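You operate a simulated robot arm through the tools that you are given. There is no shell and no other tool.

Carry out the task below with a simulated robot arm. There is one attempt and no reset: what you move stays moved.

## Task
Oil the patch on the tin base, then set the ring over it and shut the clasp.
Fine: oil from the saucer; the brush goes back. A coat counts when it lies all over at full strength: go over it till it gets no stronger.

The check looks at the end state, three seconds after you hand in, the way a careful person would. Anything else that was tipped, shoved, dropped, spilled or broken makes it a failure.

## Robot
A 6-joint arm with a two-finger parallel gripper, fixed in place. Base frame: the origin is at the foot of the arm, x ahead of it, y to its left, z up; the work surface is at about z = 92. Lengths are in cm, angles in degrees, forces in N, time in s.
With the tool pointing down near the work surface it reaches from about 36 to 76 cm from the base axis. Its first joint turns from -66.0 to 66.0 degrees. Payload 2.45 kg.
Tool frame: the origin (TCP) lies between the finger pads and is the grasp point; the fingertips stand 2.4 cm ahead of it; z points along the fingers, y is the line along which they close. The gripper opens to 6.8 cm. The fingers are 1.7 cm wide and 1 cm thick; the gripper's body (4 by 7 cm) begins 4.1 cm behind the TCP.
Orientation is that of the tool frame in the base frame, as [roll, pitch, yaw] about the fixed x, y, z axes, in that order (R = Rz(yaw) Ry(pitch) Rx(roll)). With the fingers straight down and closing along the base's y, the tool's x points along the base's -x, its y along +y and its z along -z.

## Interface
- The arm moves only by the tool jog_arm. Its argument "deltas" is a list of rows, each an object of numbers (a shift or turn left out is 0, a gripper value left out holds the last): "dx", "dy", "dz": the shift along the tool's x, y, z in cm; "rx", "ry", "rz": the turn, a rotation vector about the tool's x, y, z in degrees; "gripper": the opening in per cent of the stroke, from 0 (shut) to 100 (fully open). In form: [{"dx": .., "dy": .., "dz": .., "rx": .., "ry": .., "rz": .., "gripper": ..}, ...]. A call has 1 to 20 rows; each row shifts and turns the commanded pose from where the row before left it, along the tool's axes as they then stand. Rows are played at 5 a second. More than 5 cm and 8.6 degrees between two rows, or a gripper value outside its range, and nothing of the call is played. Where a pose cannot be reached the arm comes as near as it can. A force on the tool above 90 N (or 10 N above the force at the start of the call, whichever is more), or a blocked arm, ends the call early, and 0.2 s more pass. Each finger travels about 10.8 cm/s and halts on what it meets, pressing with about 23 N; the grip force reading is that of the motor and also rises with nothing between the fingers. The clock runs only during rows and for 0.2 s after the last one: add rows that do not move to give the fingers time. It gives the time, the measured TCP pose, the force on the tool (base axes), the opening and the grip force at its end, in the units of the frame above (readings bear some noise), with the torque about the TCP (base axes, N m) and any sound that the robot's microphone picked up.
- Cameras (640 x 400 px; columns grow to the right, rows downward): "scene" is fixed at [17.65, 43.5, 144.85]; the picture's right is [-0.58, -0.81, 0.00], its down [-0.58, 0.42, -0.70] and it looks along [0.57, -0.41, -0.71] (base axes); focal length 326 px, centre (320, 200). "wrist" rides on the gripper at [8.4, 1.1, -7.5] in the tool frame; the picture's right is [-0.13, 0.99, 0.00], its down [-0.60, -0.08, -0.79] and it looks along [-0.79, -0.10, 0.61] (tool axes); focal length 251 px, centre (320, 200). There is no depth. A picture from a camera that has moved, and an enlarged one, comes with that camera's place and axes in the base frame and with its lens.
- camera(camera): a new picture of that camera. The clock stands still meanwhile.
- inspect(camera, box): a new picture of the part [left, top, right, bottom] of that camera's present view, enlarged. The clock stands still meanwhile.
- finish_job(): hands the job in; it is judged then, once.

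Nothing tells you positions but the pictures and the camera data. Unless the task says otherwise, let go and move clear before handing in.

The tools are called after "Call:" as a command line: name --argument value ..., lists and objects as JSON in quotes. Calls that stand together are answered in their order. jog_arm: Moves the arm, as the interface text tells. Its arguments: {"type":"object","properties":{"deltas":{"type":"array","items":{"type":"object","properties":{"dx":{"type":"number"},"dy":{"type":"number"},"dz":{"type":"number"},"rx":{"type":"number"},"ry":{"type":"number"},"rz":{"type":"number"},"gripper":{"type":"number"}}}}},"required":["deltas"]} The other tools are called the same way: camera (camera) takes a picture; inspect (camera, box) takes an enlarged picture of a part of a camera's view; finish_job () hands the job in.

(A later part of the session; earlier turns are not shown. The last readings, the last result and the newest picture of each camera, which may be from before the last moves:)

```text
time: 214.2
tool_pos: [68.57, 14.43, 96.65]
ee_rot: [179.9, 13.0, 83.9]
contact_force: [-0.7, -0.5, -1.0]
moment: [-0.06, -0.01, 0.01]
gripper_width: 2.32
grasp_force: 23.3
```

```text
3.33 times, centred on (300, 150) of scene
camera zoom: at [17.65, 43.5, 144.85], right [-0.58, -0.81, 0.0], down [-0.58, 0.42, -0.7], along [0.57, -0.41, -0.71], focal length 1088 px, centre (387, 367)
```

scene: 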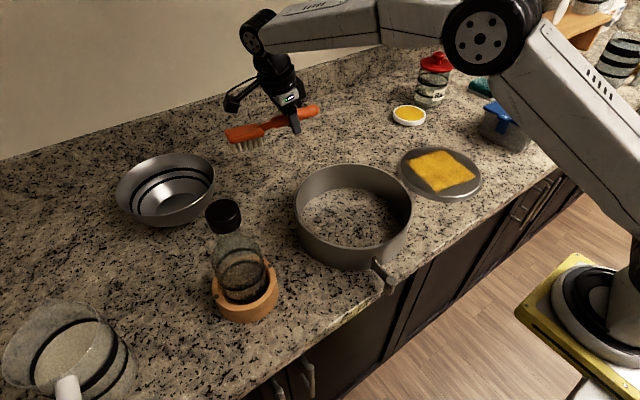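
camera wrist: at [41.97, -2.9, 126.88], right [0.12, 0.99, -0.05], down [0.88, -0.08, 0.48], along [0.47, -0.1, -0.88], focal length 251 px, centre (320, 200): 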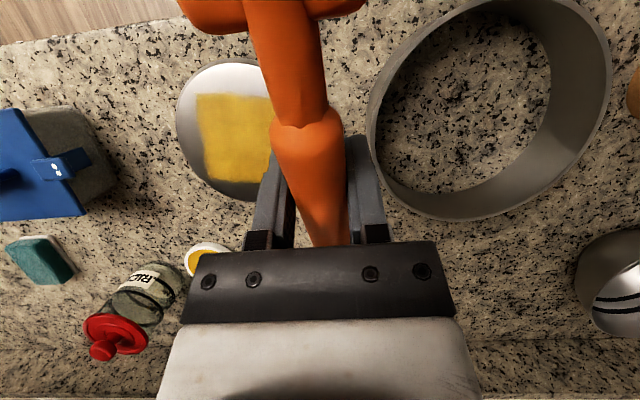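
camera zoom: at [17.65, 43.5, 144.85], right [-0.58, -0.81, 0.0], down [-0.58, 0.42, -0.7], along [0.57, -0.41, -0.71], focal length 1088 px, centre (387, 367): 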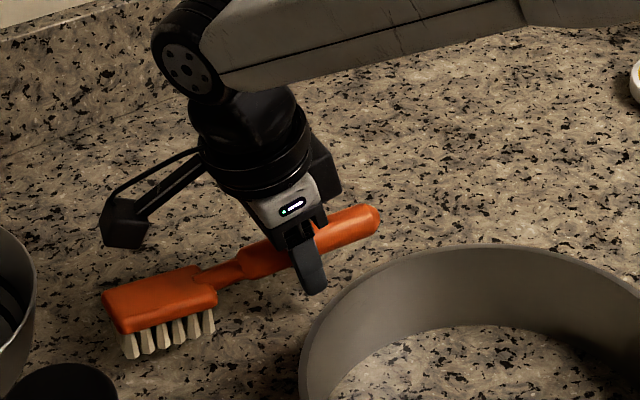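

Call:
jog_arm --deltas '[{"ry": -2.5}, {"dx": 0.1, "dz": 0.39}, {}]'

Call:
jog_arm --deltas '[{"dx": 0.05, "dz": 0.19}, {}]'

Call:
inspect --camera "scene" --box '[220, 90, 380, 210]'

```text
time: 215.0
tool_pos: [68.61, 14.33, 96.22]
ee_rot: [179.8, 15.5, 83.7]
contact_force: [-0.8, 0.1, -0.9]
moment: [-0.02, -0.02, -0.04]
gripper_width: 2.29
grasp_force: 22.9
```

```text
time: 215.6
tool_pos: [68.61, 14.52, 96.07]
ee_rot: [179.9, 15.5, 83.9]
contact_force: [-0.4, -0.4, -0.9]
moment: [-0.07, -0.01, 0.01]
gripper_width: 2.27
grasp_force: 23.3
```

```text
3.33 times, centred on (300, 150) of scene
camera zoom: at [17.65, 43.5, 144.85], right [-0.58, -0.81, 0.0], down [-0.58, 0.42, -0.7], along [0.57, -0.41, -0.71], focal length 1088 px, centre (387, 367)
```

zoom: 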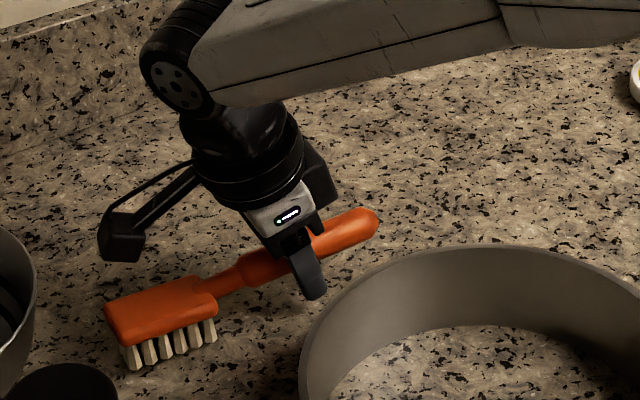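

Call:
jog_arm --deltas '[{"dx": 0.11, "dz": 0.39}, {}]'

Call:
jog_arm --deltas '[{"dx": 0.03, "dz": 0.1}, {}]'

Call:
jog_arm --deltas '[{"dx": 0.03, "dz": 0.1}, {}]'

```text
time: 216.2
tool_pos: [68.54, 14.38, 95.57]
ee_rot: [179.9, 15.5, 83.8]
contact_force: [-0.1, -0.2, -1.0]
moment: [-0.07, 0.02, 0.02]
gripper_width: 2.28
grasp_force: 23.2
```

```text
time: 216.8
tool_pos: [68.64, 14.47, 95.57]
ee_rot: [179.9, 15.5, 83.8]
contact_force: [-0.3, 0.4, -0.8]
moment: [-0.07, 0.04, 0.03]
gripper_width: 2.29
grasp_force: 22.7
```

```text
time: 217.4
tool_pos: [68.44, 14.41, 95.41]
ee_rot: [180.0, 15.5, 83.7]
contact_force: [-0.2, -0.1, -1.6]
moment: [-0.06, 0.01, 0.05]
gripper_width: 2.26
grasp_force: 22.8
```

Call:
jog_arm --deltas '[{"dx": 0.03, "dz": 0.1}, {}]'

Call:
jog_arm --deltas '[{"dx": 0.03, "dz": 0.1}, {}]'

Call:
inspect --camera "scene" --box '[220, 110, 350, 210]'

```text
time: 218.0
tool_pos: [68.52, 14.32, 95.35]
ee_rot: [179.9, 15.4, 83.8]
contact_force: [0.4, -0.1, -0.5]
moment: [-0.08, 0.02, -0.03]
gripper_width: 2.28
grasp_force: 22.7
```

```text
time: 218.6
tool_pos: [68.52, 14.5, 95.32]
ee_rot: [179.8, 15.5, 83.7]
contact_force: [-0.7, -1.5, 3.4]
moment: [0.17, 0.04, 0.06]
gripper_width: 2.27
grasp_force: 22.9
```

```text
4.00 times, centred on (285, 160) of scene
camera zoom: at [17.64, 43.5, 144.85], right [-0.58, -0.81, 0.0], down [-0.58, 0.42, -0.7], along [0.57, -0.41, -0.71], focal length 1305 px, centre (460, 360)
```

zoom: 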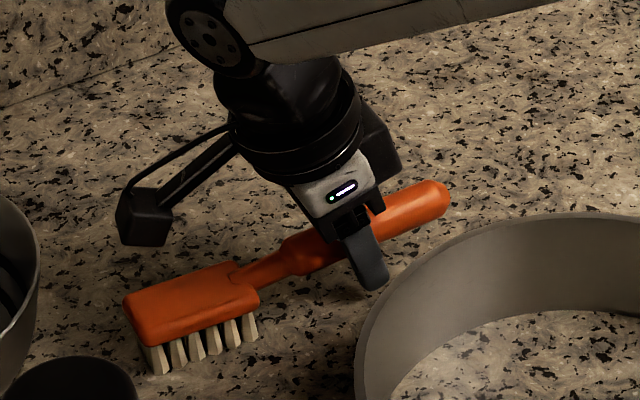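

Bristles rest on the counter. Release gently and retreat straight up.

Call:
jog_arm --deltas '[{"gripper": 38}, {"gripper": 45}, {"gripper": 60}, {}, {}]'

Call:
inspect --camera "scene" --box '[220, 110, 350, 210]'

```text
time: 219.8
tool_pos: [68.55, 14.38, 95.19]
ee_rot: [179.9, 15.5, 83.7]
contact_force: [0.3, -0.2, 0.3]
moment: [-0.01, 0.01, 0.0]
gripper_width: 4.05
grasp_force: 0.0
```

```text
4.00 times, centred on (285, 160) of scene
camera zoom: at [17.65, 43.5, 144.85], right [-0.58, -0.81, 0.0], down [-0.58, 0.42, -0.7], along [0.57, -0.41, -0.71], focal length 1305 px, centre (460, 360)
```

zoom: 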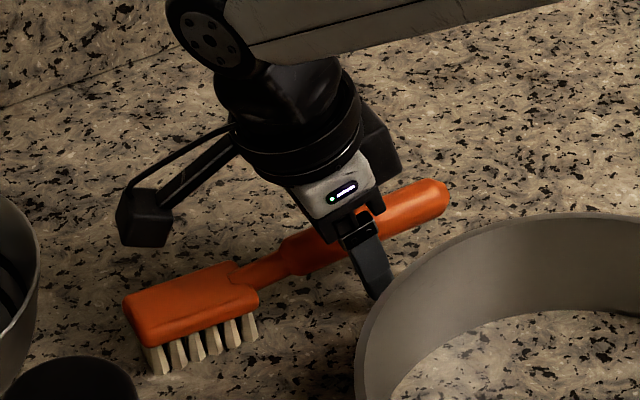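

Call:
jog_arm --deltas '[{"dx": -0.267, "dz": -0.964}, {"dx": -0.53, "dz": -1.93}, {"dx": -0.8, "dz": -2.9}, {"dx": -1.07, "dz": -3.86}, {"dx": -1.07, "dz": -3.86}, {}]'

Call:
inspect --camera "scene" --box '[225, 145, 325, 210]'

Call:
camera --camera "scene"

```text
time: 221.2
tool_pos: [68.63, 14.45, 109.07]
ee_rot: [180.0, 15.5, 83.7]
contact_force: [0.5, 0.0, -0.8]
moment: [-0.01, -0.01, -0.02]
gripper_width: 4.08
grasp_force: 0.1
```

```text
6.15 times, centred on (275, 178) of scene
camera zoom: at [17.65, 43.5, 144.85], right [-0.58, -0.81, 0.0], down [-0.58, 0.42, -0.7], along [0.57, -0.41, -0.71], focal length 2008 px, centre (597, 338)
```

zoom: 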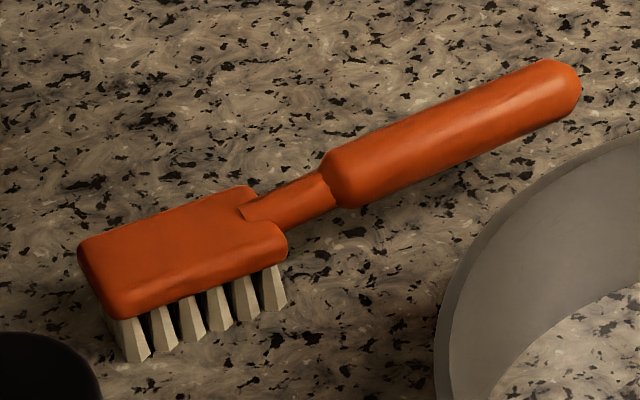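

```text
taken
```

scene: 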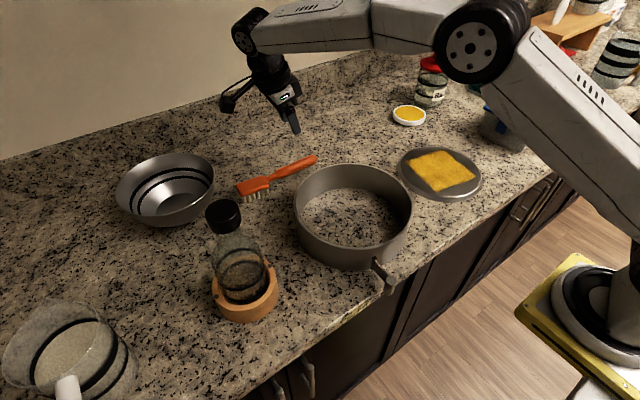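

The brush is back exactly where it started. Next, the ring: I'll level the tool, turn back and look at the ring from above to measure it precisely.

Call:
jog_arm --deltas '[{"ry": 7.75}, {"ry": 7.75}, {"dz": -4}, {"dz": -4}, {"dz": -4, "gripper": 100}, {"rz": -8}, {"rz": -8}, {"rz": -8}, {"rz": -8}, {"rz": -8}, {"rz": -8}, {"rz": -8}, {"rz": -8}, {"rz": -8}, {"rz": -8}, {"rz": -8}, {"rz": -8.3}, {}]'

Call:
jog_arm --deltas '[{"dx": 4}, {"dx": 4}, {"dx": 4}, {"dx": 4}, {"dx": 4}, {"dx": 4}, {"dx": 4, "dy": -1}, {"ry": 8, "dy": -3}, {"ry": 8}, {"ry": 8}, {"ry": 8}, {}]'

Call:
camera --camera "wrist"

```text
time: 225.0
tool_pos: [68.57, 14.42, 121.24]
ee_rot: [-180.0, 0.1, -179.8]
contact_force: [-0.4, 0.7, 0.2]
moment: [0.02, 0.03, -0.01]
gripper_width: 6.82
grasp_force: 0.0
```

```text
time: 227.6
tool_pos: [40.53, 10.4, 121.18]
ee_rot: [180.0, -32.0, -179.9]
contact_force: [0.6, 0.4, 0.3]
moment: [0.0, 0.0, -0.03]
gripper_width: 6.77
grasp_force: 0.0
```

```text
taken
camera wrist: at [37.3, 11.45, 131.99], right [0.11, 0.99, -0.07], down [0.93, -0.08, 0.35], along [0.34, -0.1, -0.93], focal length 251 px, centre (320, 200)
```

wrist: 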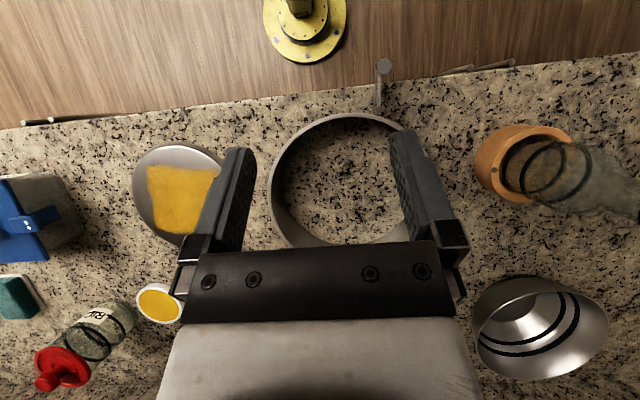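

Call:
inspect --camera "wrist" --box '[260, 50, 460, 250]'

Call:
jog_arm --deltas '[{"dy": -4}, {"dy": -4}, {"dy": -4}, {"dy": -2}, {}]'

Call:
camera --camera "wrist"

Call:
inspect --camera "wrist" --box '[380, 40, 600, 240]'

```text
2.00 times, centred on (360, 150) of wrist
camera zoom: at [37.3, 11.45, 131.99], right [0.11, 0.99, -0.07], down [0.93, -0.08, 0.35], along [0.34, -0.1, -0.93], focal length 503 px, centre (240, 300)
```

zoom: 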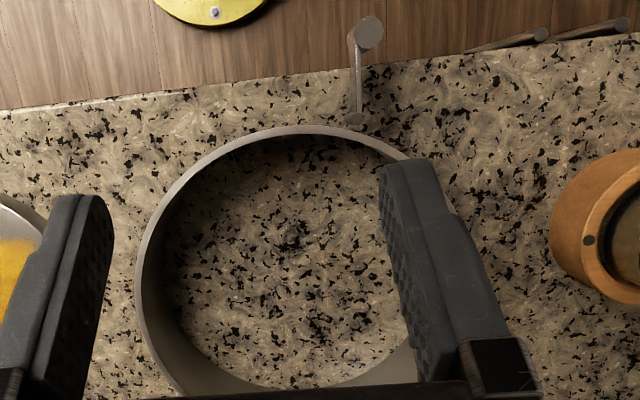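

```text
time: 228.8
tool_pos: [40.38, -3.63, 121.1]
ee_rot: [180.0, -31.8, -180.0]
contact_force: [0.4, -0.1, -0.3]
moment: [0.0, 0.03, -0.01]
gripper_width: 6.81
grasp_force: 0.1
```

```text
taken
camera wrist: at [37.3, -2.65, 131.95], right [0.11, 0.99, -0.07], down [0.93, -0.08, 0.35], along [0.35, -0.1, -0.93], focal length 251 px, centre (320, 200)
```

wrist: 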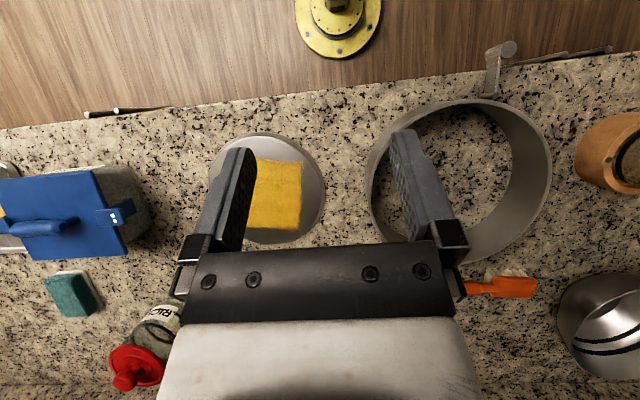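

```text
2.00 times, centred on (490, 140) of wrist
camera zoom: at [37.3, -2.65, 131.95], right [0.11, 0.99, -0.07], down [0.93, -0.08, 0.35], along [0.35, -0.1, -0.93], focal length 503 px, centre (-20, 320)
```

zoom: 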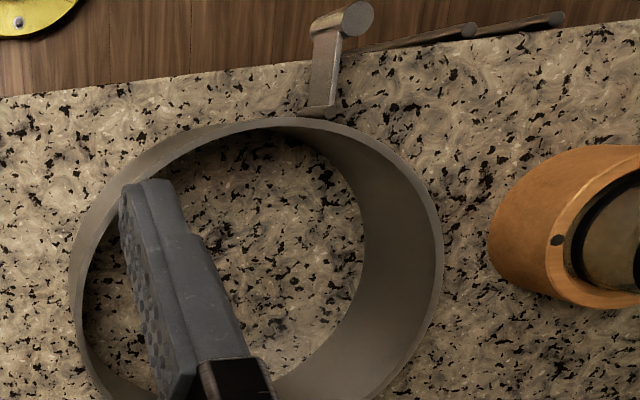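

I estimate the ring centre at about (49.9, 12.0), outer radius ~11.6, rim at z≈98. I'll grip it on its +y wall (away from the brush), then turn it a quarter while carrying so the clasp will face +y into free space. Moving above that wall point.

Call:
jog_arm --deltas '[{"ry": -8}, {"ry": -8}, {"ry": -8}, {"ry": -8}, {"dx": -3, "dy": 4}, {"dx": -3, "dy": 4}, {"dx": -3.5, "dy": 4}, {"dy": 4.5}, {"dy": 4.5}, {"dy": 4}, {"dy": 2.1}, {}]'

Call:
jog_arm --deltas '[{"dz": 4}, {"dz": 4}, {"dz": 4}, {"dz": 3}, {}]'

Call:
camera --camera "wrist"

Call:
camera --camera "scene"

```text
refused: row 7 steps farther than a row can; nothing moved
```

```text
time: 230.0
tool_pos: [32.79, -3.72, 108.72]
ee_rot: [180.0, -32.0, -179.9]
contact_force: [-0.2, -0.4, -0.7]
moment: [0.04, -0.01, 0.01]
gripper_width: 6.79
grasp_force: 0.1
```

```text
taken
camera wrist: at [29.55, -2.67, 119.47], right [0.11, 0.99, -0.07], down [0.93, -0.08, 0.35], along [0.35, -0.1, -0.93], focal length 251 px, centre (320, 200)
```

wrist: 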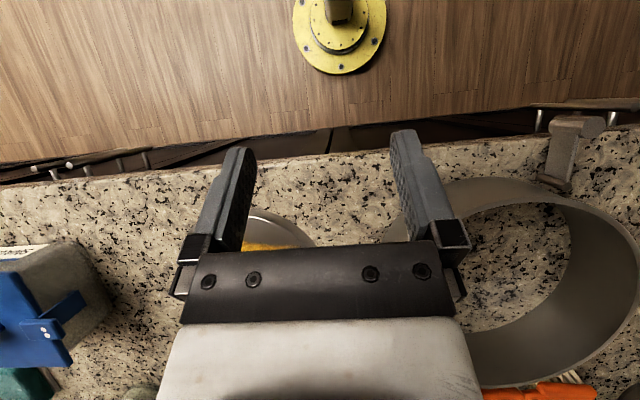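

```text
taken
```

scene: 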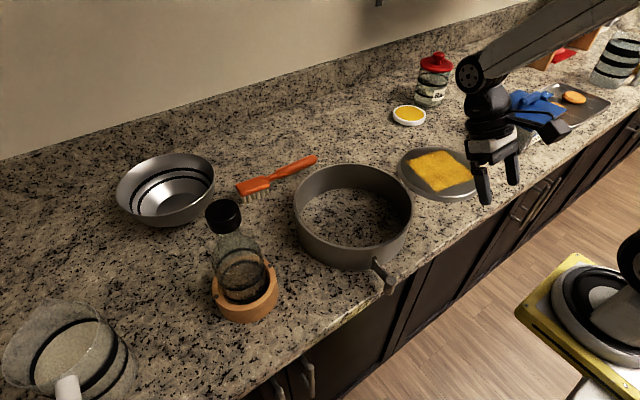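

One call was refused (a row was too long), so the following descent ran on the tilted axis; nothing was touched. I back out along the same line and then go level.

Call:
jog_arm --deltas '[{"dz": -4}, {"dz": -4}, {"dz": -4}, {"dz": -3}, {"ry": -8}, {"ry": -8}, {"ry": -8}, {"ry": -8}, {}]'

```text
time: 232.0
tool_pos: [40.53, -3.75, 121.36]
ee_rot: [-180.0, 0.2, -179.9]
contact_force: [0.7, -0.3, 0.5]
moment: [-0.01, 0.02, 0.01]
gripper_width: 6.81
grasp_force: 0.2
```

Call:
jog_arm --deltas '[{"dx": -2.5, "dy": 4}, {"dx": -2.5, "dy": 4}, {"dx": -2.5, "dy": 4}, {"dx": -1.9, "dy": 4}, {"dy": 4}, {"dy": 4}, {"dy": 3.25}, {}]'

```text
time: 233.8
tool_pos: [50.03, 23.6, 121.21]
ee_rot: [180.0, 0.2, -179.9]
contact_force: [-0.2, -0.1, 1.0]
moment: [0.01, -0.01, -0.03]
gripper_width: 6.82
grasp_force: 0.0
```

Call:
jog_arm --deltas '[{"dz": 4}, {"dz": 4}, {"dz": 4}, {"dz": 3}, {}]'

Call:
camera --camera "wrist"

Call:
camera --camera "scene"

```text
time: 235.0
tool_pos: [49.83, 23.74, 106.2]
ee_rot: [-179.9, 0.1, -179.9]
contact_force: [-0.6, 0.7, 0.0]
moment: [0.01, 0.01, 0.03]
gripper_width: 6.77
grasp_force: 0.1
```

```text
taken
camera wrist: at [41.45, 24.73, 113.72], right [0.13, 0.99, 0.0], down [0.6, -0.08, 0.79], along [0.79, -0.1, -0.61], focal length 251 px, centre (320, 200)
```

wrist: 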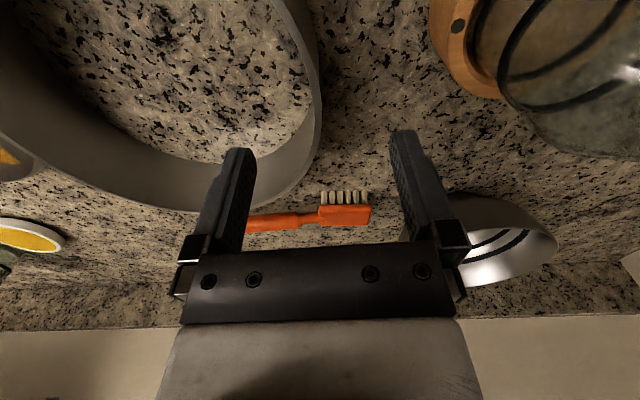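

```text
taken
```

scene: 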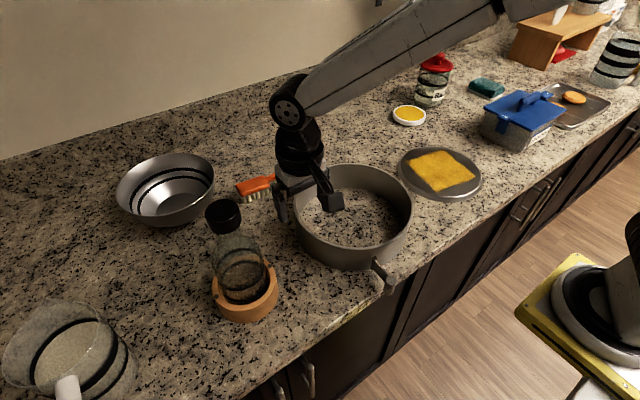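

Call:
inspect --camera "wrist" --box '[230, 20, 410, 180]'

Call:
inspect --camera "scene" --box '[250, 130, 390, 280]'

```text
2.50 times, centred on (320, 100) of wrist
camera zoom: at [41.45, 24.73, 113.72], right [0.13, 0.99, 0.0], down [0.6, -0.08, 0.79], along [0.79, -0.1, -0.61], focal length 629 px, centre (320, 450)
```

zoom: 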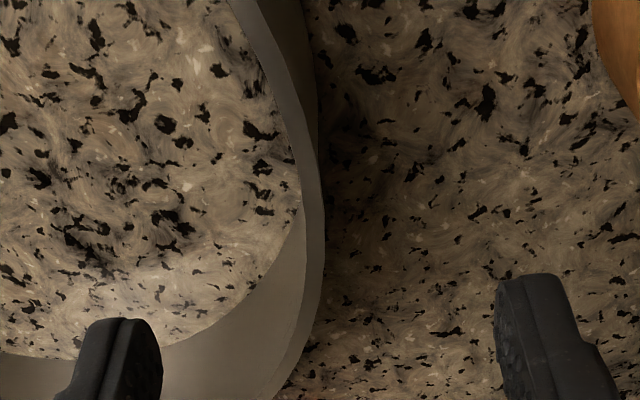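

```text
2.67 times, centred on (320, 205) of scene
camera zoom: at [17.65, 43.5, 144.85], right [-0.58, -0.81, 0.0], down [-0.58, 0.42, -0.7], along [0.57, -0.41, -0.71], focal length 870 px, centre (320, 187)
```

zoom: 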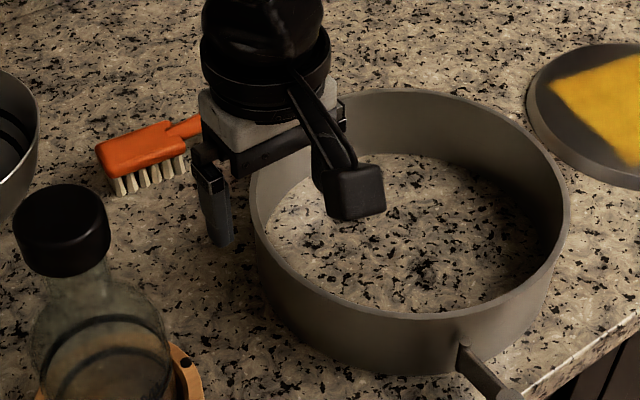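

The wall's outer face is at y≈23.6 (x≈50.3), 0.6 cm thick. I centre the fingers over it and descend.

Call:
jog_arm --deltas '[{"dx": -0.4, "dy": -0.45}, {"dz": 3}, {"dz": 3}, {"dz": 2.5}, {"dz": 1.2}, {}]'

Call:
inspect --camera "scene" --box '[250, 130, 390, 280]'

Call:
camera --camera "wrist"

```text
time: 236.4
tool_pos: [50.35, 23.35, 96.6]
ee_rot: [-180.0, 0.1, -179.9]
contact_force: [-0.1, -0.5, -1.3]
moment: [0.01, 0.02, 0.0]
gripper_width: 6.79
grasp_force: 0.0
```

```text
2.67 times, centred on (320, 205) of scene
camera zoom: at [17.65, 43.5, 144.85], right [-0.58, -0.81, 0.0], down [-0.58, 0.42, -0.7], along [0.57, -0.41, -0.71], focal length 870 px, centre (320, 187)
```

zoom: 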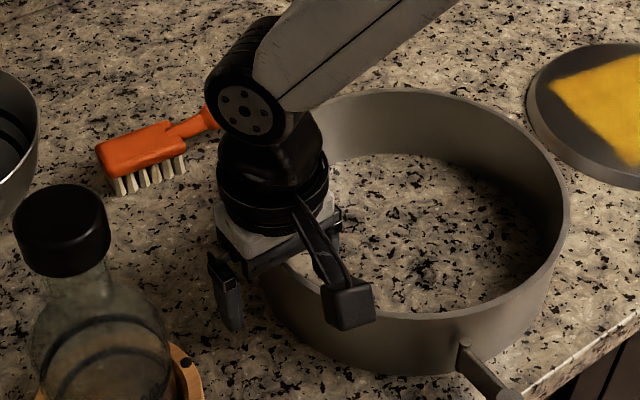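

```text
taken
camera wrist: at [41.92, 24.42, 103.98], right [0.13, 0.99, 0.0], down [0.6, -0.08, 0.79], along [0.79, -0.1, -0.61], focal length 251 px, centre (320, 200)
```

wrist: 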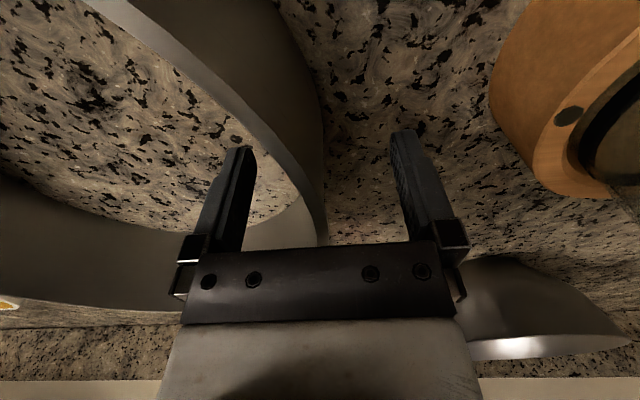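

The wall is centred between the fingers. Closing gently.

Call:
jog_arm --deltas '[{"gripper": 60}, {"gripper": 40}, {"gripper": 25}, {"gripper": 15}, {"gripper": 8}, {"gripper": 0}, {}, {}]'

Call:
inspect --camera "scene" --box '[250, 130, 430, 310]'

```text
time: 238.2
tool_pos: [50.45, 23.33, 96.53]
ee_rot: [-180.0, 0.1, -179.9]
contact_force: [0.0, -1.5, 0.9]
moment: [0.0, 0.06, 0.0]
gripper_width: 0.96
grasp_force: 23.2
```

```text
2.22 times, centred on (340, 220) of scene
camera zoom: at [17.65, 43.5, 144.85], right [-0.58, -0.81, 0.0], down [-0.58, 0.42, -0.7], along [0.57, -0.41, -0.71], focal length 725 px, centre (276, 156)
```

zoom: 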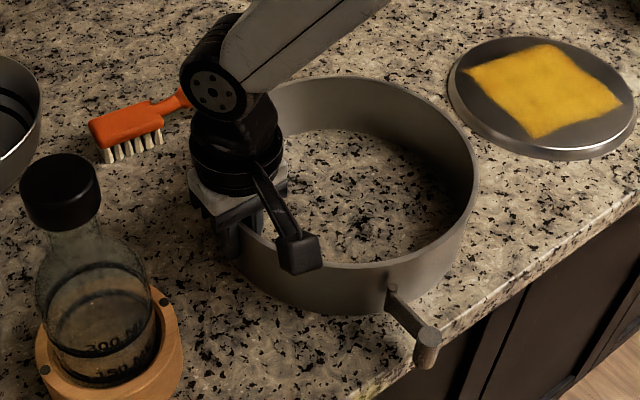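

Gripped (0.96 cm wall). Lift slowly and check the load.

Call:
jog_arm --deltas '[{"dz": -0.4}, {"dz": -0.6}, {"dz": -0.8}, {}]'

Call:
inspect --camera "scene" --box '[250, 130, 430, 310]'

```text
time: 239.2
tool_pos: [50.33, 23.28, 98.38]
ee_rot: [180.0, 0.0, -179.9]
contact_force: [-0.1, -0.4, -2.9]
moment: [0.33, -0.04, 0.0]
gripper_width: 0.96
grasp_force: 23.3
```

```text
2.22 times, centred on (340, 220) of scene
camera zoom: at [17.65, 43.51, 144.84], right [-0.58, -0.81, 0.0], down [-0.58, 0.42, -0.7], along [0.57, -0.41, -0.71], focal length 725 px, centre (276, 156)
```

zoom: 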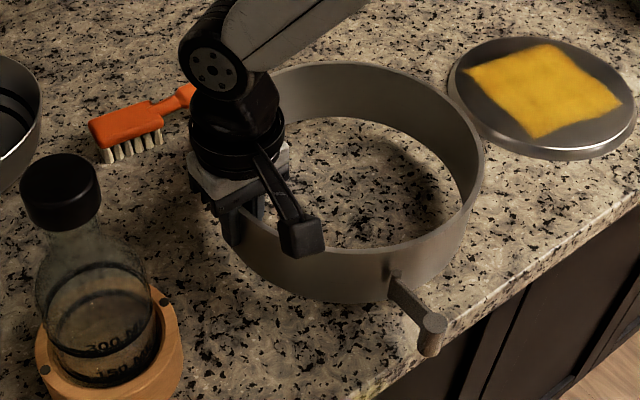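

The ring hangs level (about 0.3 kg). I raise it and carry it slowly over toward the disc before turning it.

Call:
jog_arm --deltas '[{"dz": -1.5}, {"dz": -2}, {"dz": -2}, {"dz": -2}, {"dz": -1.5}, {"dy": -1.2, "dx": -0.5}, {"dy": -2.2, "dx": -1}, {"dy": -2.4, "dx": -1.1}, {"dy": -2.4, "dx": -1.1}, {"dy": -2.4, "dx": -1.1}, {"dy": -2.4, "dx": -1.1}, {"dy": -2.4, "dx": -1.1}, {"dy": -2.4, "dx": -1.1}, {"dy": -2.4, "dx": -1.1}, {"dy": -2, "dx": -1}, {"dy": -1, "dx": -0.6}, {}]'

Call:
camera --camera "scene"

```text
time: 242.8
tool_pos: [61.29, -0.13, 107.47]
ee_rot: [179.9, 0.1, -179.9]
contact_force: [-0.4, 0.1, -3.4]
moment: [0.36, -0.03, -0.01]
gripper_width: 0.96
grasp_force: 23.2
```

```text
taken
```

scene: 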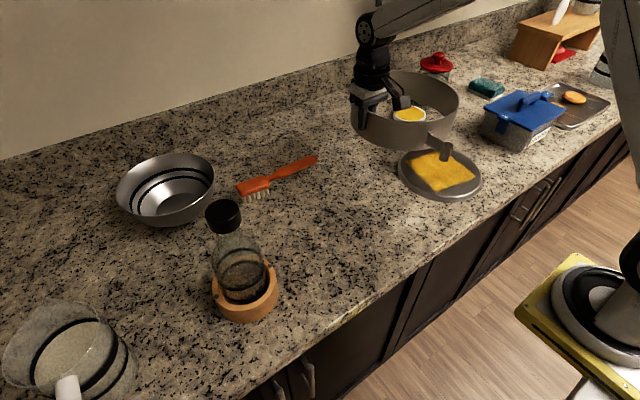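

Now turning the ring a quarter so the clasp faces +y.

Call:
jog_arm --deltas '[{"rz": 3}, {"rz": 5}, {"rz": 6}, {"rz": 6}, {"rz": 6}, {"rz": 6}, {"rz": 6}, {"rz": 6}, {"rz": 6}, {"rz": 6}, {"rz": 6}, {"rz": 6}, {"rz": 6}, {"rz": 6}, {"rz": 5}, {"rz": 3}, {"rz": 2}, {}]'

Call:
camera --camera "scene"

Call:
camera --camera "wrist"

```text
time: 246.6
tool_pos: [60.98, 0.12, 107.32]
ee_rot: [179.9, 0.0, 90.1]
contact_force: [0.8, -0.2, -2.4]
moment: [-0.04, -0.3, 0.02]
gripper_width: 0.92
grasp_force: 23.1
```

```text
taken
```

scene: 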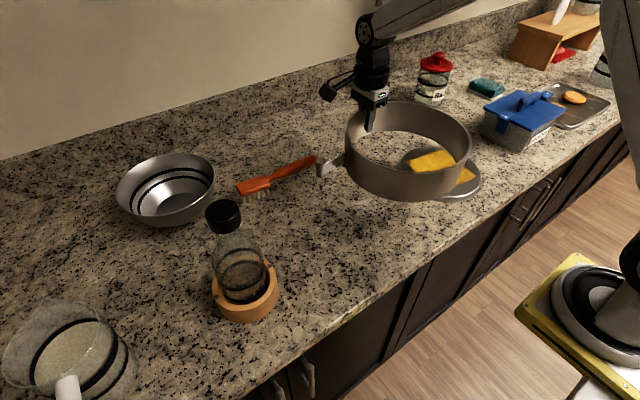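

```text
taken
camera wrist: at [62.21, 8.37, 114.84], right [0.99, -0.13, 0.0], down [-0.08, -0.6, 0.79], along [-0.1, -0.79, -0.61], focal length 251 px, centre (320, 200)
```

wrist: 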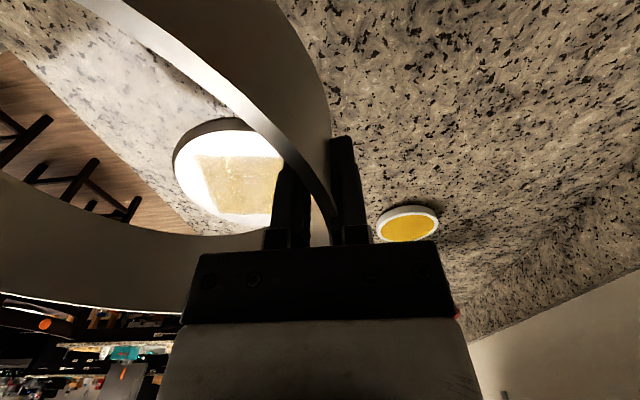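

The clasp now faces +y. I estimate the disc centre at (50.2, -16.1) and the ring centre 11.4 cm toward -x from the grip. I move over the disc and lower to just above it to verify.

Call:
jog_arm --deltas '[{"dx": -1}, {"dx": -2, "dy": 0.2}, {"dx": -2.2, "dy": 0.2}, {"dx": -2.2, "dy": 0.2}, {"dx": -2.2}, {"dx": -2.2}, {"dx": -2.2}, {"dx": -1.4}, {"dx": -0.8}, {"dz": 1.5}, {"dz": 2}, {"dz": 1.8}, {}]'

Call:
camera --camera "scene"

Call:
inspect --camera "scene" --box '[370, 90, 500, 220]'

Call:
camera --camera "wrist"

```text
time: 249.4
tool_pos: [61.67, -16.19, 101.95]
ee_rot: [179.8, 0.0, 90.2]
contact_force: [-0.4, -0.6, -3.4]
moment: [-0.04, -0.34, -0.03]
gripper_width: 0.92
grasp_force: 22.6
```

```text
taken
```

scene: 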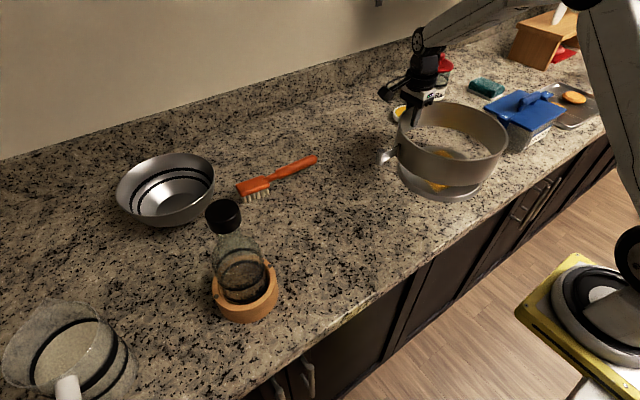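

```text
3.08 times, centred on (435, 155) of scene
camera zoom: at [17.65, 43.5, 144.85], right [-0.58, -0.81, 0.0], down [-0.58, 0.42, -0.7], along [0.57, -0.41, -0.71], focal length 1004 px, centre (-34, 338)
```

zoom: 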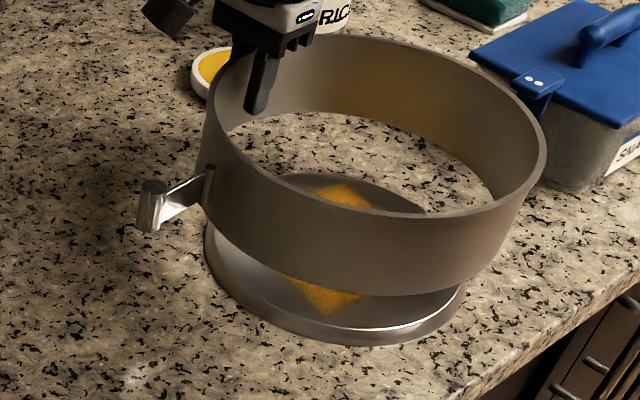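

```text
taken
camera wrist: at [62.87, -7.9, 109.44], right [0.99, -0.13, 0.0], down [-0.08, -0.6, 0.79], along [-0.1, -0.79, -0.61], focal length 251 px, centre (320, 200)
```

wrist: 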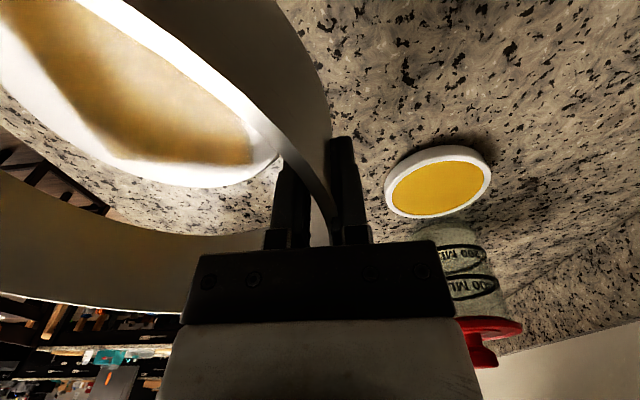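

Call:
inspect --camera "scene" --box '[395, 125, 485, 210]'

```text
4.71 times, centred on (440, 168) of scene
camera zoom: at [17.65, 43.5, 144.85], right [-0.58, -0.81, 0.0], down [-0.58, 0.42, -0.7], along [0.57, -0.41, -0.71], focal length 1536 px, centre (-245, 353)
```

zoom: 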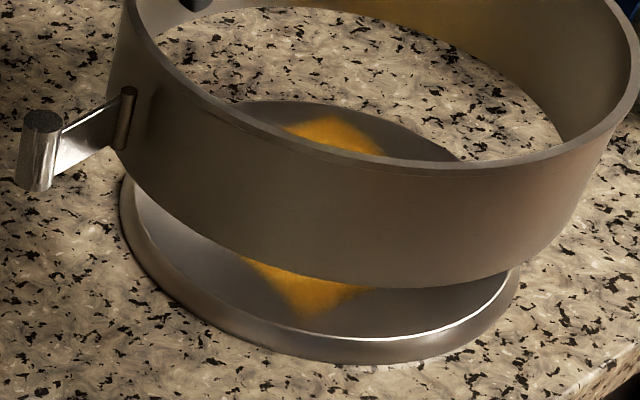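

I need precise geometry of the ring relative to the disc; zooming on several parts.

Call:
inspect --camera "scene" --box '[430, 130, 520, 200]'

Call:
inspect --camera "scene" --box '[375, 95, 465, 165]'

Call:
inspect --camera "scene" --box '[430, 90, 520, 160]'

```text
5.71 times, centred on (475, 165) of scene
camera zoom: at [17.65, 43.5, 144.85], right [-0.58, -0.81, 0.0], down [-0.58, 0.42, -0.7], along [0.57, -0.41, -0.71], focal length 1865 px, centre (-566, 400)
```

zoom: 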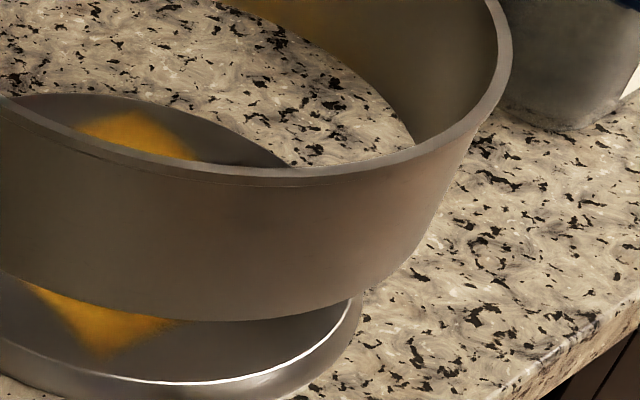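

```text
5.71 times, centred on (420, 130) of scene
camera zoom: at [17.65, 43.5, 144.85], right [-0.58, -0.81, 0.0], down [-0.58, 0.42, -0.7], along [0.57, -0.41, -0.71], focal length 1865 px, centre (-251, 600)
```

zoom: 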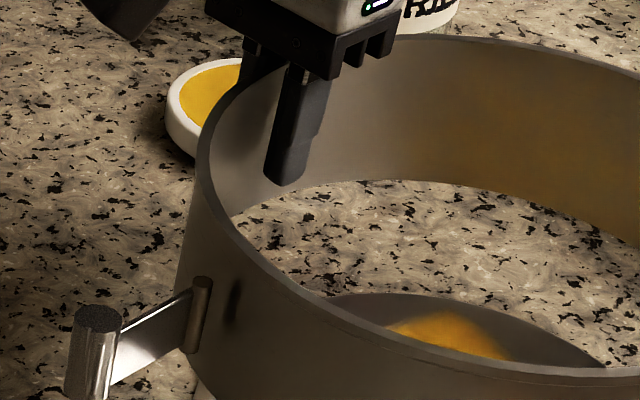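

```text
5.71 times, centred on (475, 125) of scene
camera zoom: at [17.65, 43.5, 144.85], right [-0.58, -0.81, 0.0], down [-0.58, 0.42, -0.7], along [0.57, -0.41, -0.71], focal length 1865 px, centre (-566, 629)
```

zoom: 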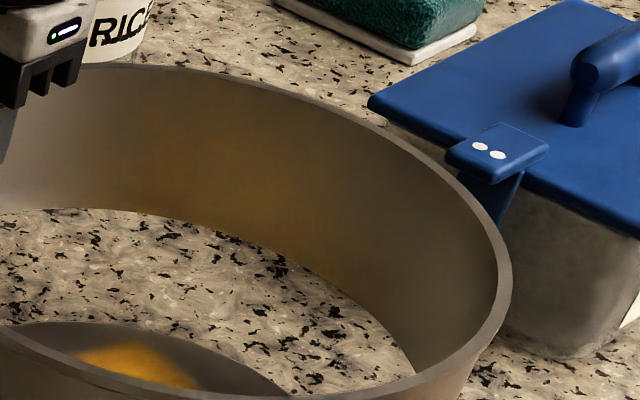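

My estimates put ring and disc concentric within ~0.2 cm (clearance ~0.6 cm). I lower until just above the disc and compare the edges again.

Call:
jog_arm --deltas '[{"dz": 1}, {"dz": 1}, {"dz": 1}, {"dz": 0.5}, {}]'

Call:
inspect --camera "scene" --box '[380, 110, 510, 215]'

Call:
inspect --camera "wrist" --box '[0, 0, 340, 220]'

```text
time: 250.6
tool_pos: [61.77, -16.06, 98.5]
ee_rot: [179.9, -0.1, 90.1]
contact_force: [-0.2, 0.5, -3.5]
moment: [0.0, -0.35, -0.04]
gripper_width: 0.92
grasp_force: 23.1
```

```text
3.81 times, centred on (445, 162) of scene
camera zoom: at [17.65, 43.5, 144.85], right [-0.58, -0.81, 0.0], down [-0.58, 0.42, -0.7], along [0.57, -0.41, -0.71], focal length 1243 px, centre (-156, 343)
```

zoom: 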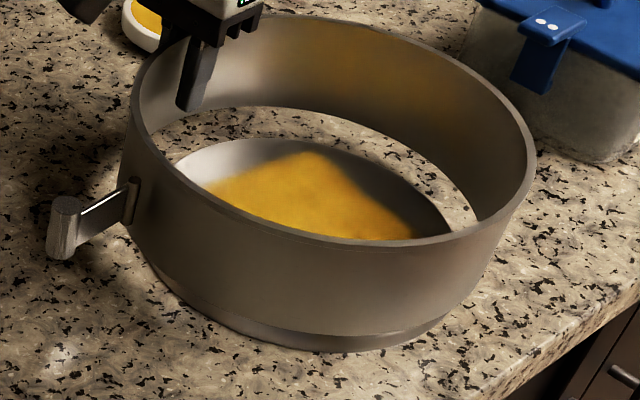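

```text
1.82 times, centred on (170, 110) of wrist
camera zoom: at [62.84, -7.75, 105.97], right [0.99, -0.13, 0.0], down [-0.08, -0.6, 0.79], along [-0.1, -0.79, -0.61], focal length 457 px, centre (593, 364)
```

zoom: 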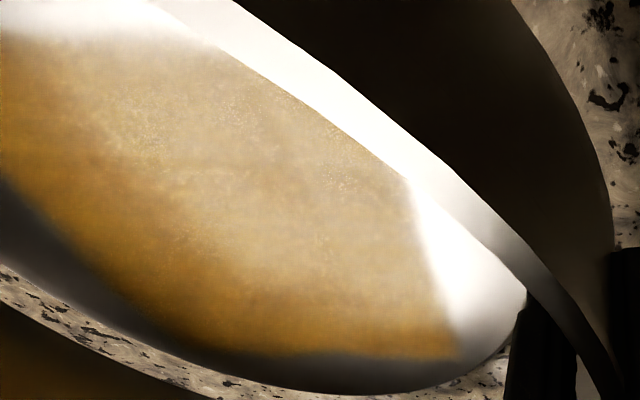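

Call:
inspect --camera "scene" --box '[410, 165, 480, 215]'

Call:
inspect --camera "scene" --box '[415, 120, 495, 175]'

```text
8.00 times, centred on (445, 190) of scene
camera zoom: at [17.65, 43.5, 144.85], right [-0.58, -0.81, 0.0], down [-0.58, 0.42, -0.7], along [0.57, -0.41, -0.71], focal length 2611 px, centre (-680, 280)
```

zoom: 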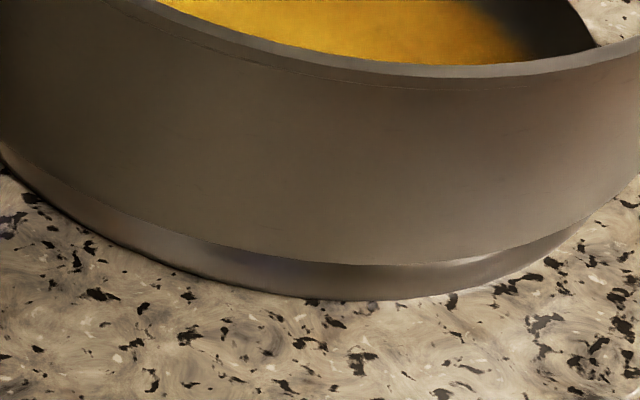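

```text
7.27 times, centred on (455, 148) of scene
camera zoom: at [17.65, 43.5, 144.85], right [-0.58, -0.81, 0.0], down [-0.58, 0.42, -0.7], along [0.57, -0.41, -0.71], focal length 2373 px, centre (-662, 582)
```

zoom: 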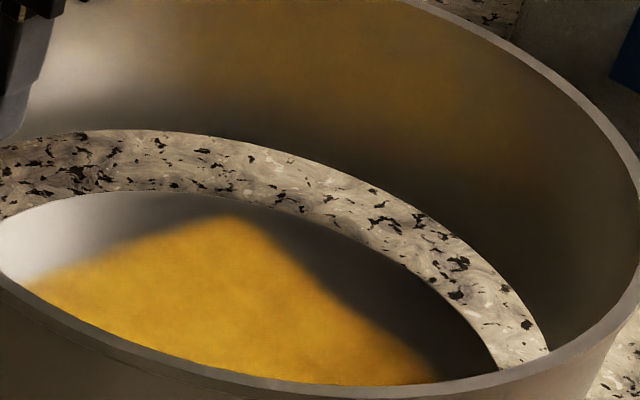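

Comparing the edges in the same image, the ring sits about 1 cm too far toward the back (away from the scene camera). I shift it by about (-0.85, +0.68) and re-check.

Call:
jog_arm --deltas '[{"dx": 0.34, "dy": -0.42}, {"dx": 0.34, "dy": -0.43}, {}]'

Call:
inspect --camera "scene" --box '[410, 165, 480, 215]'

Call:
inspect --camera "scene" --box '[415, 120, 495, 175]'

Call:
inspect --camera "scene" --box '[380, 110, 510, 215]'

```text
time: 251.4
tool_pos: [60.96, -15.39, 98.56]
ee_rot: [179.9, -0.1, 90.1]
contact_force: [0.2, -0.2, -3.3]
moment: [-0.06, -0.34, 0.0]
gripper_width: 0.89
grasp_force: 23.1
```

```text
8.00 times, centred on (445, 190) of scene
camera zoom: at [17.65, 43.5, 144.85], right [-0.58, -0.81, 0.0], down [-0.58, 0.42, -0.7], along [0.57, -0.41, -0.71], focal length 2611 px, centre (-680, 280)
```

zoom: 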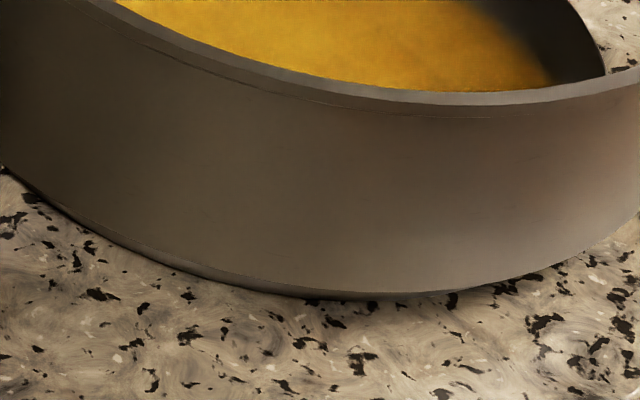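

```text
7.27 times, centred on (455, 148) of scene
camera zoom: at [17.65, 43.5, 144.85], right [-0.58, -0.81, 0.0], down [-0.58, 0.42, -0.7], along [0.57, -0.41, -0.71], focal length 2373 px, centre (-662, 582)
```

zoom: 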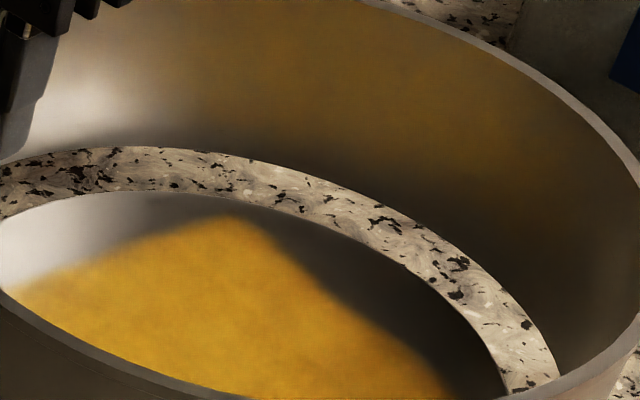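

```text
3.81 times, centred on (445, 162) of scene
camera zoom: at [17.65, 43.5, 144.85], right [-0.58, -0.81, 0.0], down [-0.58, 0.42, -0.7], along [0.57, -0.41, -0.71], focal length 1243 px, centre (-156, 343)
```

zoom: 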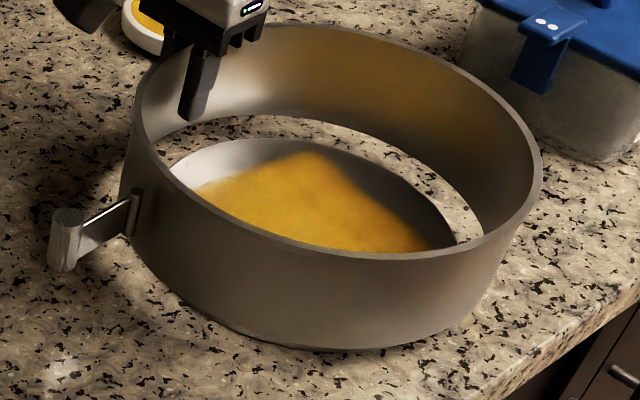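

Front and back gaps now match the concentric prediction. Lowering slowly while watching the force.

Call:
jog_arm --deltas '[{"dz": 0.4}, {"dz": 0.4}, {}]'

Call:
jog_arm --deltas '[{"dz": 0.2}, {"dz": 0.2}, {}]'

Call:
inspect --camera "scene" --box '[380, 110, 510, 215]'

```text
time: 252.2
tool_pos: [60.89, -15.54, 97.79]
ee_rot: [179.9, 0.0, 90.0]
contact_force: [0.1, 0.0, -3.3]
moment: [-0.07, -0.36, 0.02]
gripper_width: 0.93
grasp_force: 23.0
```

```text
time: 253.0
tool_pos: [61.06, -15.47, 97.29]
ee_rot: [179.9, 0.0, 90.1]
contact_force: [-0.2, -0.4, -3.2]
moment: [-0.07, -0.33, 0.02]
gripper_width: 0.94
grasp_force: 23.3
```

```text
3.81 times, centred on (445, 162) of scene
camera zoom: at [17.65, 43.5, 144.85], right [-0.58, -0.81, 0.0], down [-0.58, 0.42, -0.7], along [0.57, -0.41, -0.71], focal length 1243 px, centre (-156, 343)
```

zoom: 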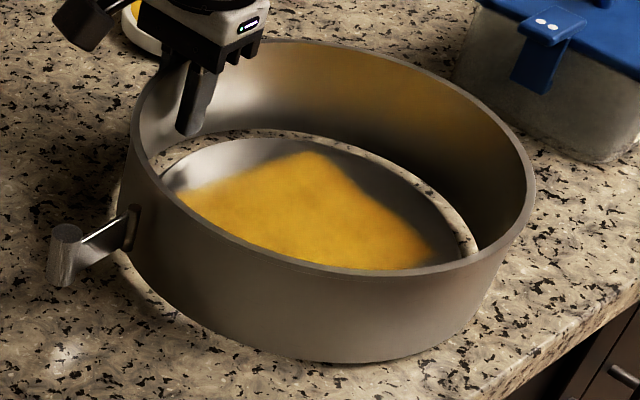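

Call:
jog_arm --deltas '[{"dz": 0.2}, {"dz": 0.2}, {}]'

Call:
jog_arm --deltas '[{"dz": 0.15}, {"dz": 0.1}, {}]'

Call:
inspect --camera "scene" --box '[380, 110, 510, 215]'

```text
time: 253.8
tool_pos: [60.94, -15.54, 96.84]
ee_rot: [179.9, -0.1, 90.1]
contact_force: [-1.0, 0.7, -2.7]
moment: [-0.03, -0.36, -0.01]
gripper_width: 0.94
grasp_force: 23.2
```

```text
time: 254.6
tool_pos: [60.89, -15.37, 96.76]
ee_rot: [179.8, 0.0, 90.1]
contact_force: [-0.3, 0.2, -3.6]
moment: [0.0, -0.35, -0.03]
gripper_width: 0.93
grasp_force: 22.9
```

```text
3.81 times, centred on (445, 162) of scene
camera zoom: at [17.65, 43.5, 144.85], right [-0.58, -0.81, 0.0], down [-0.58, 0.42, -0.7], along [0.57, -0.41, -0.71], focal length 1243 px, centre (-156, 343)
```

zoom: 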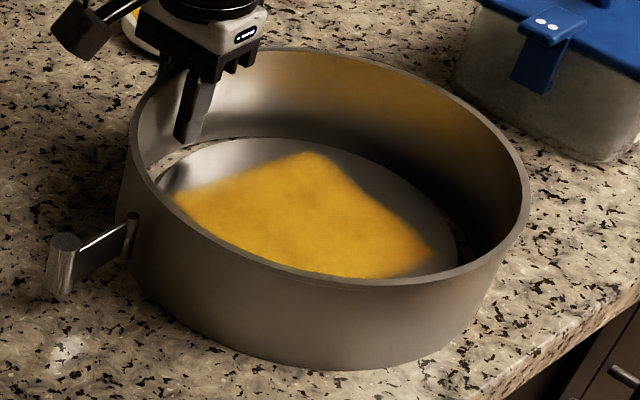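

Call:
jog_arm --deltas '[{"dz": 0.12}, {}]'

Call:
jog_arm --deltas '[{"dz": 0.1}, {}]'

Call:
jog_arm --deltas '[{"dz": 0.08}, {}]'

```text
time: 255.2
tool_pos: [60.91, -15.41, 96.5]
ee_rot: [179.9, 0.1, 90.1]
contact_force: [-0.5, -0.1, -1.6]
moment: [-0.02, 0.06, -0.01]
gripper_width: 0.9
grasp_force: 22.7
```

```text
time: 255.8
tool_pos: [60.88, -15.53, 96.55]
ee_rot: [179.9, -0.1, 90.1]
contact_force: [-3.3, 1.2, 3.4]
moment: [-0.07, 0.23, -0.02]
gripper_width: 0.93
grasp_force: 23.6
```

```text
time: 256.4
tool_pos: [60.99, -15.65, 96.54]
ee_rot: [179.8, 0.1, 90.1]
contact_force: [-8.7, 2.5, 18.8]
moment: [-0.12, 0.36, -0.07]
gripper_width: 0.95
grasp_force: 23.2
```

The ring is seated on the counter. I relieve the pressure and look before releasing.

Call:
jog_arm --deltas '[{"dz": -0.1}, {"dz": -0.06}, {}]'

Call:
inspect --camera "scene" --box '[380, 110, 510, 215]'

Call:
camera --camera "wrist"

```text
time: 257.2
tool_pos: [60.93, -15.6, 96.51]
ee_rot: [179.9, 0.1, 90.1]
contact_force: [1.9, 3.0, 4.6]
moment: [-0.57, 0.26, 0.05]
gripper_width: 0.93
grasp_force: 23.2
```

```text
3.81 times, centred on (445, 162) of scene
camera zoom: at [17.65, 43.51, 144.84], right [-0.58, -0.81, 0.0], down [-0.58, 0.42, -0.7], along [0.57, -0.41, -0.71], focal length 1243 px, centre (-156, 343)
```

zoom: 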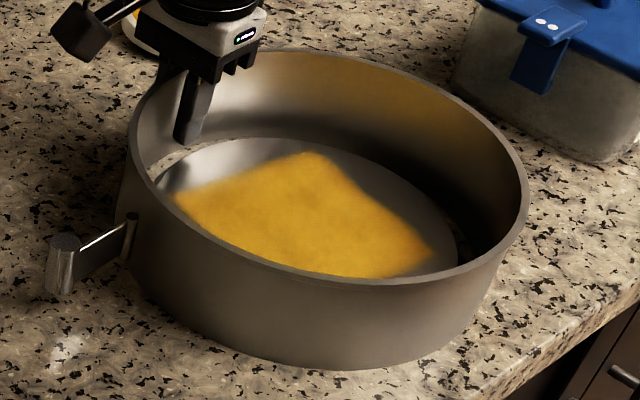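

```text
taken
camera wrist: at [61.99, -7.14, 104.0], right [0.99, -0.13, 0.0], down [-0.08, -0.6, 0.79], along [-0.1, -0.79, -0.61], focal length 251 px, centre (320, 200)
```

wrist: 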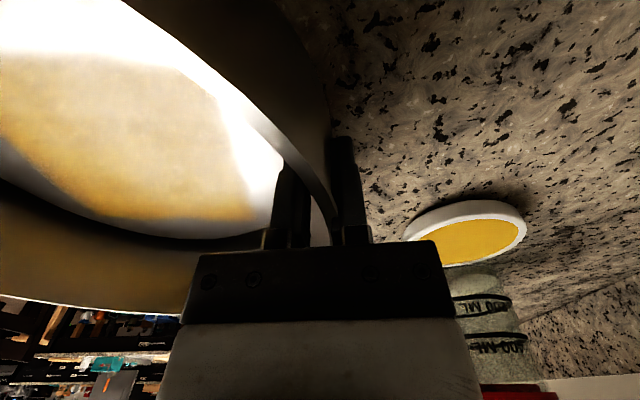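

Concentric, with the disc fully inside. Releasing with a small opening and rising straight up.

Call:
jog_arm --deltas '[{"gripper": 20}, {"gripper": 28}, {}, {}]'

Call:
jog_arm --deltas '[{"dz": -0.5}, {"dz": -1}, {"dz": -2}, {"dz": -3}, {"dz": -4}, {"dz": -4}, {"dz": -4}, {}]'

Call:
inspect --camera "scene" --box '[380, 110, 510, 215]'

Call:
camera --camera "scene"

```text
time: 258.2
tool_pos: [61.0, -15.37, 96.56]
ee_rot: [179.9, 0.0, 90.1]
contact_force: [-0.8, 0.0, -1.0]
moment: [-0.01, 0.0, 0.02]
gripper_width: 1.92
grasp_force: 0.1
```

```text
time: 260.0
tool_pos: [60.71, -15.58, 114.94]
ee_rot: [179.9, 0.0, 90.1]
contact_force: [0.0, 0.4, 0.2]
moment: [0.04, 0.0, -0.01]
gripper_width: 1.92
grasp_force: 0.2
```

```text
3.81 times, centred on (445, 162) of scene
camera zoom: at [17.65, 43.5, 144.85], right [-0.58, -0.81, 0.0], down [-0.58, 0.42, -0.7], along [0.57, -0.41, -0.71], focal length 1243 px, centre (-156, 343)
```

zoom: 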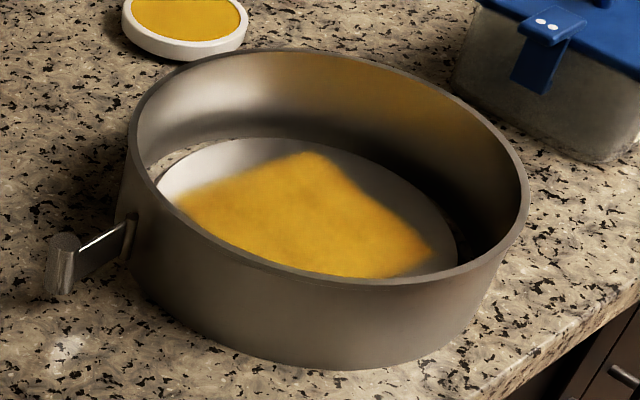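

```text
taken
```

scene: 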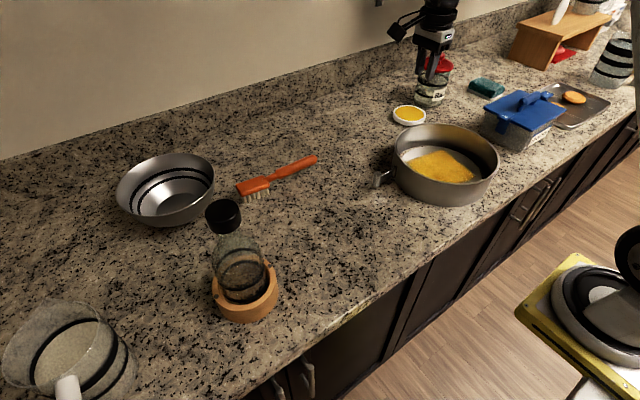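

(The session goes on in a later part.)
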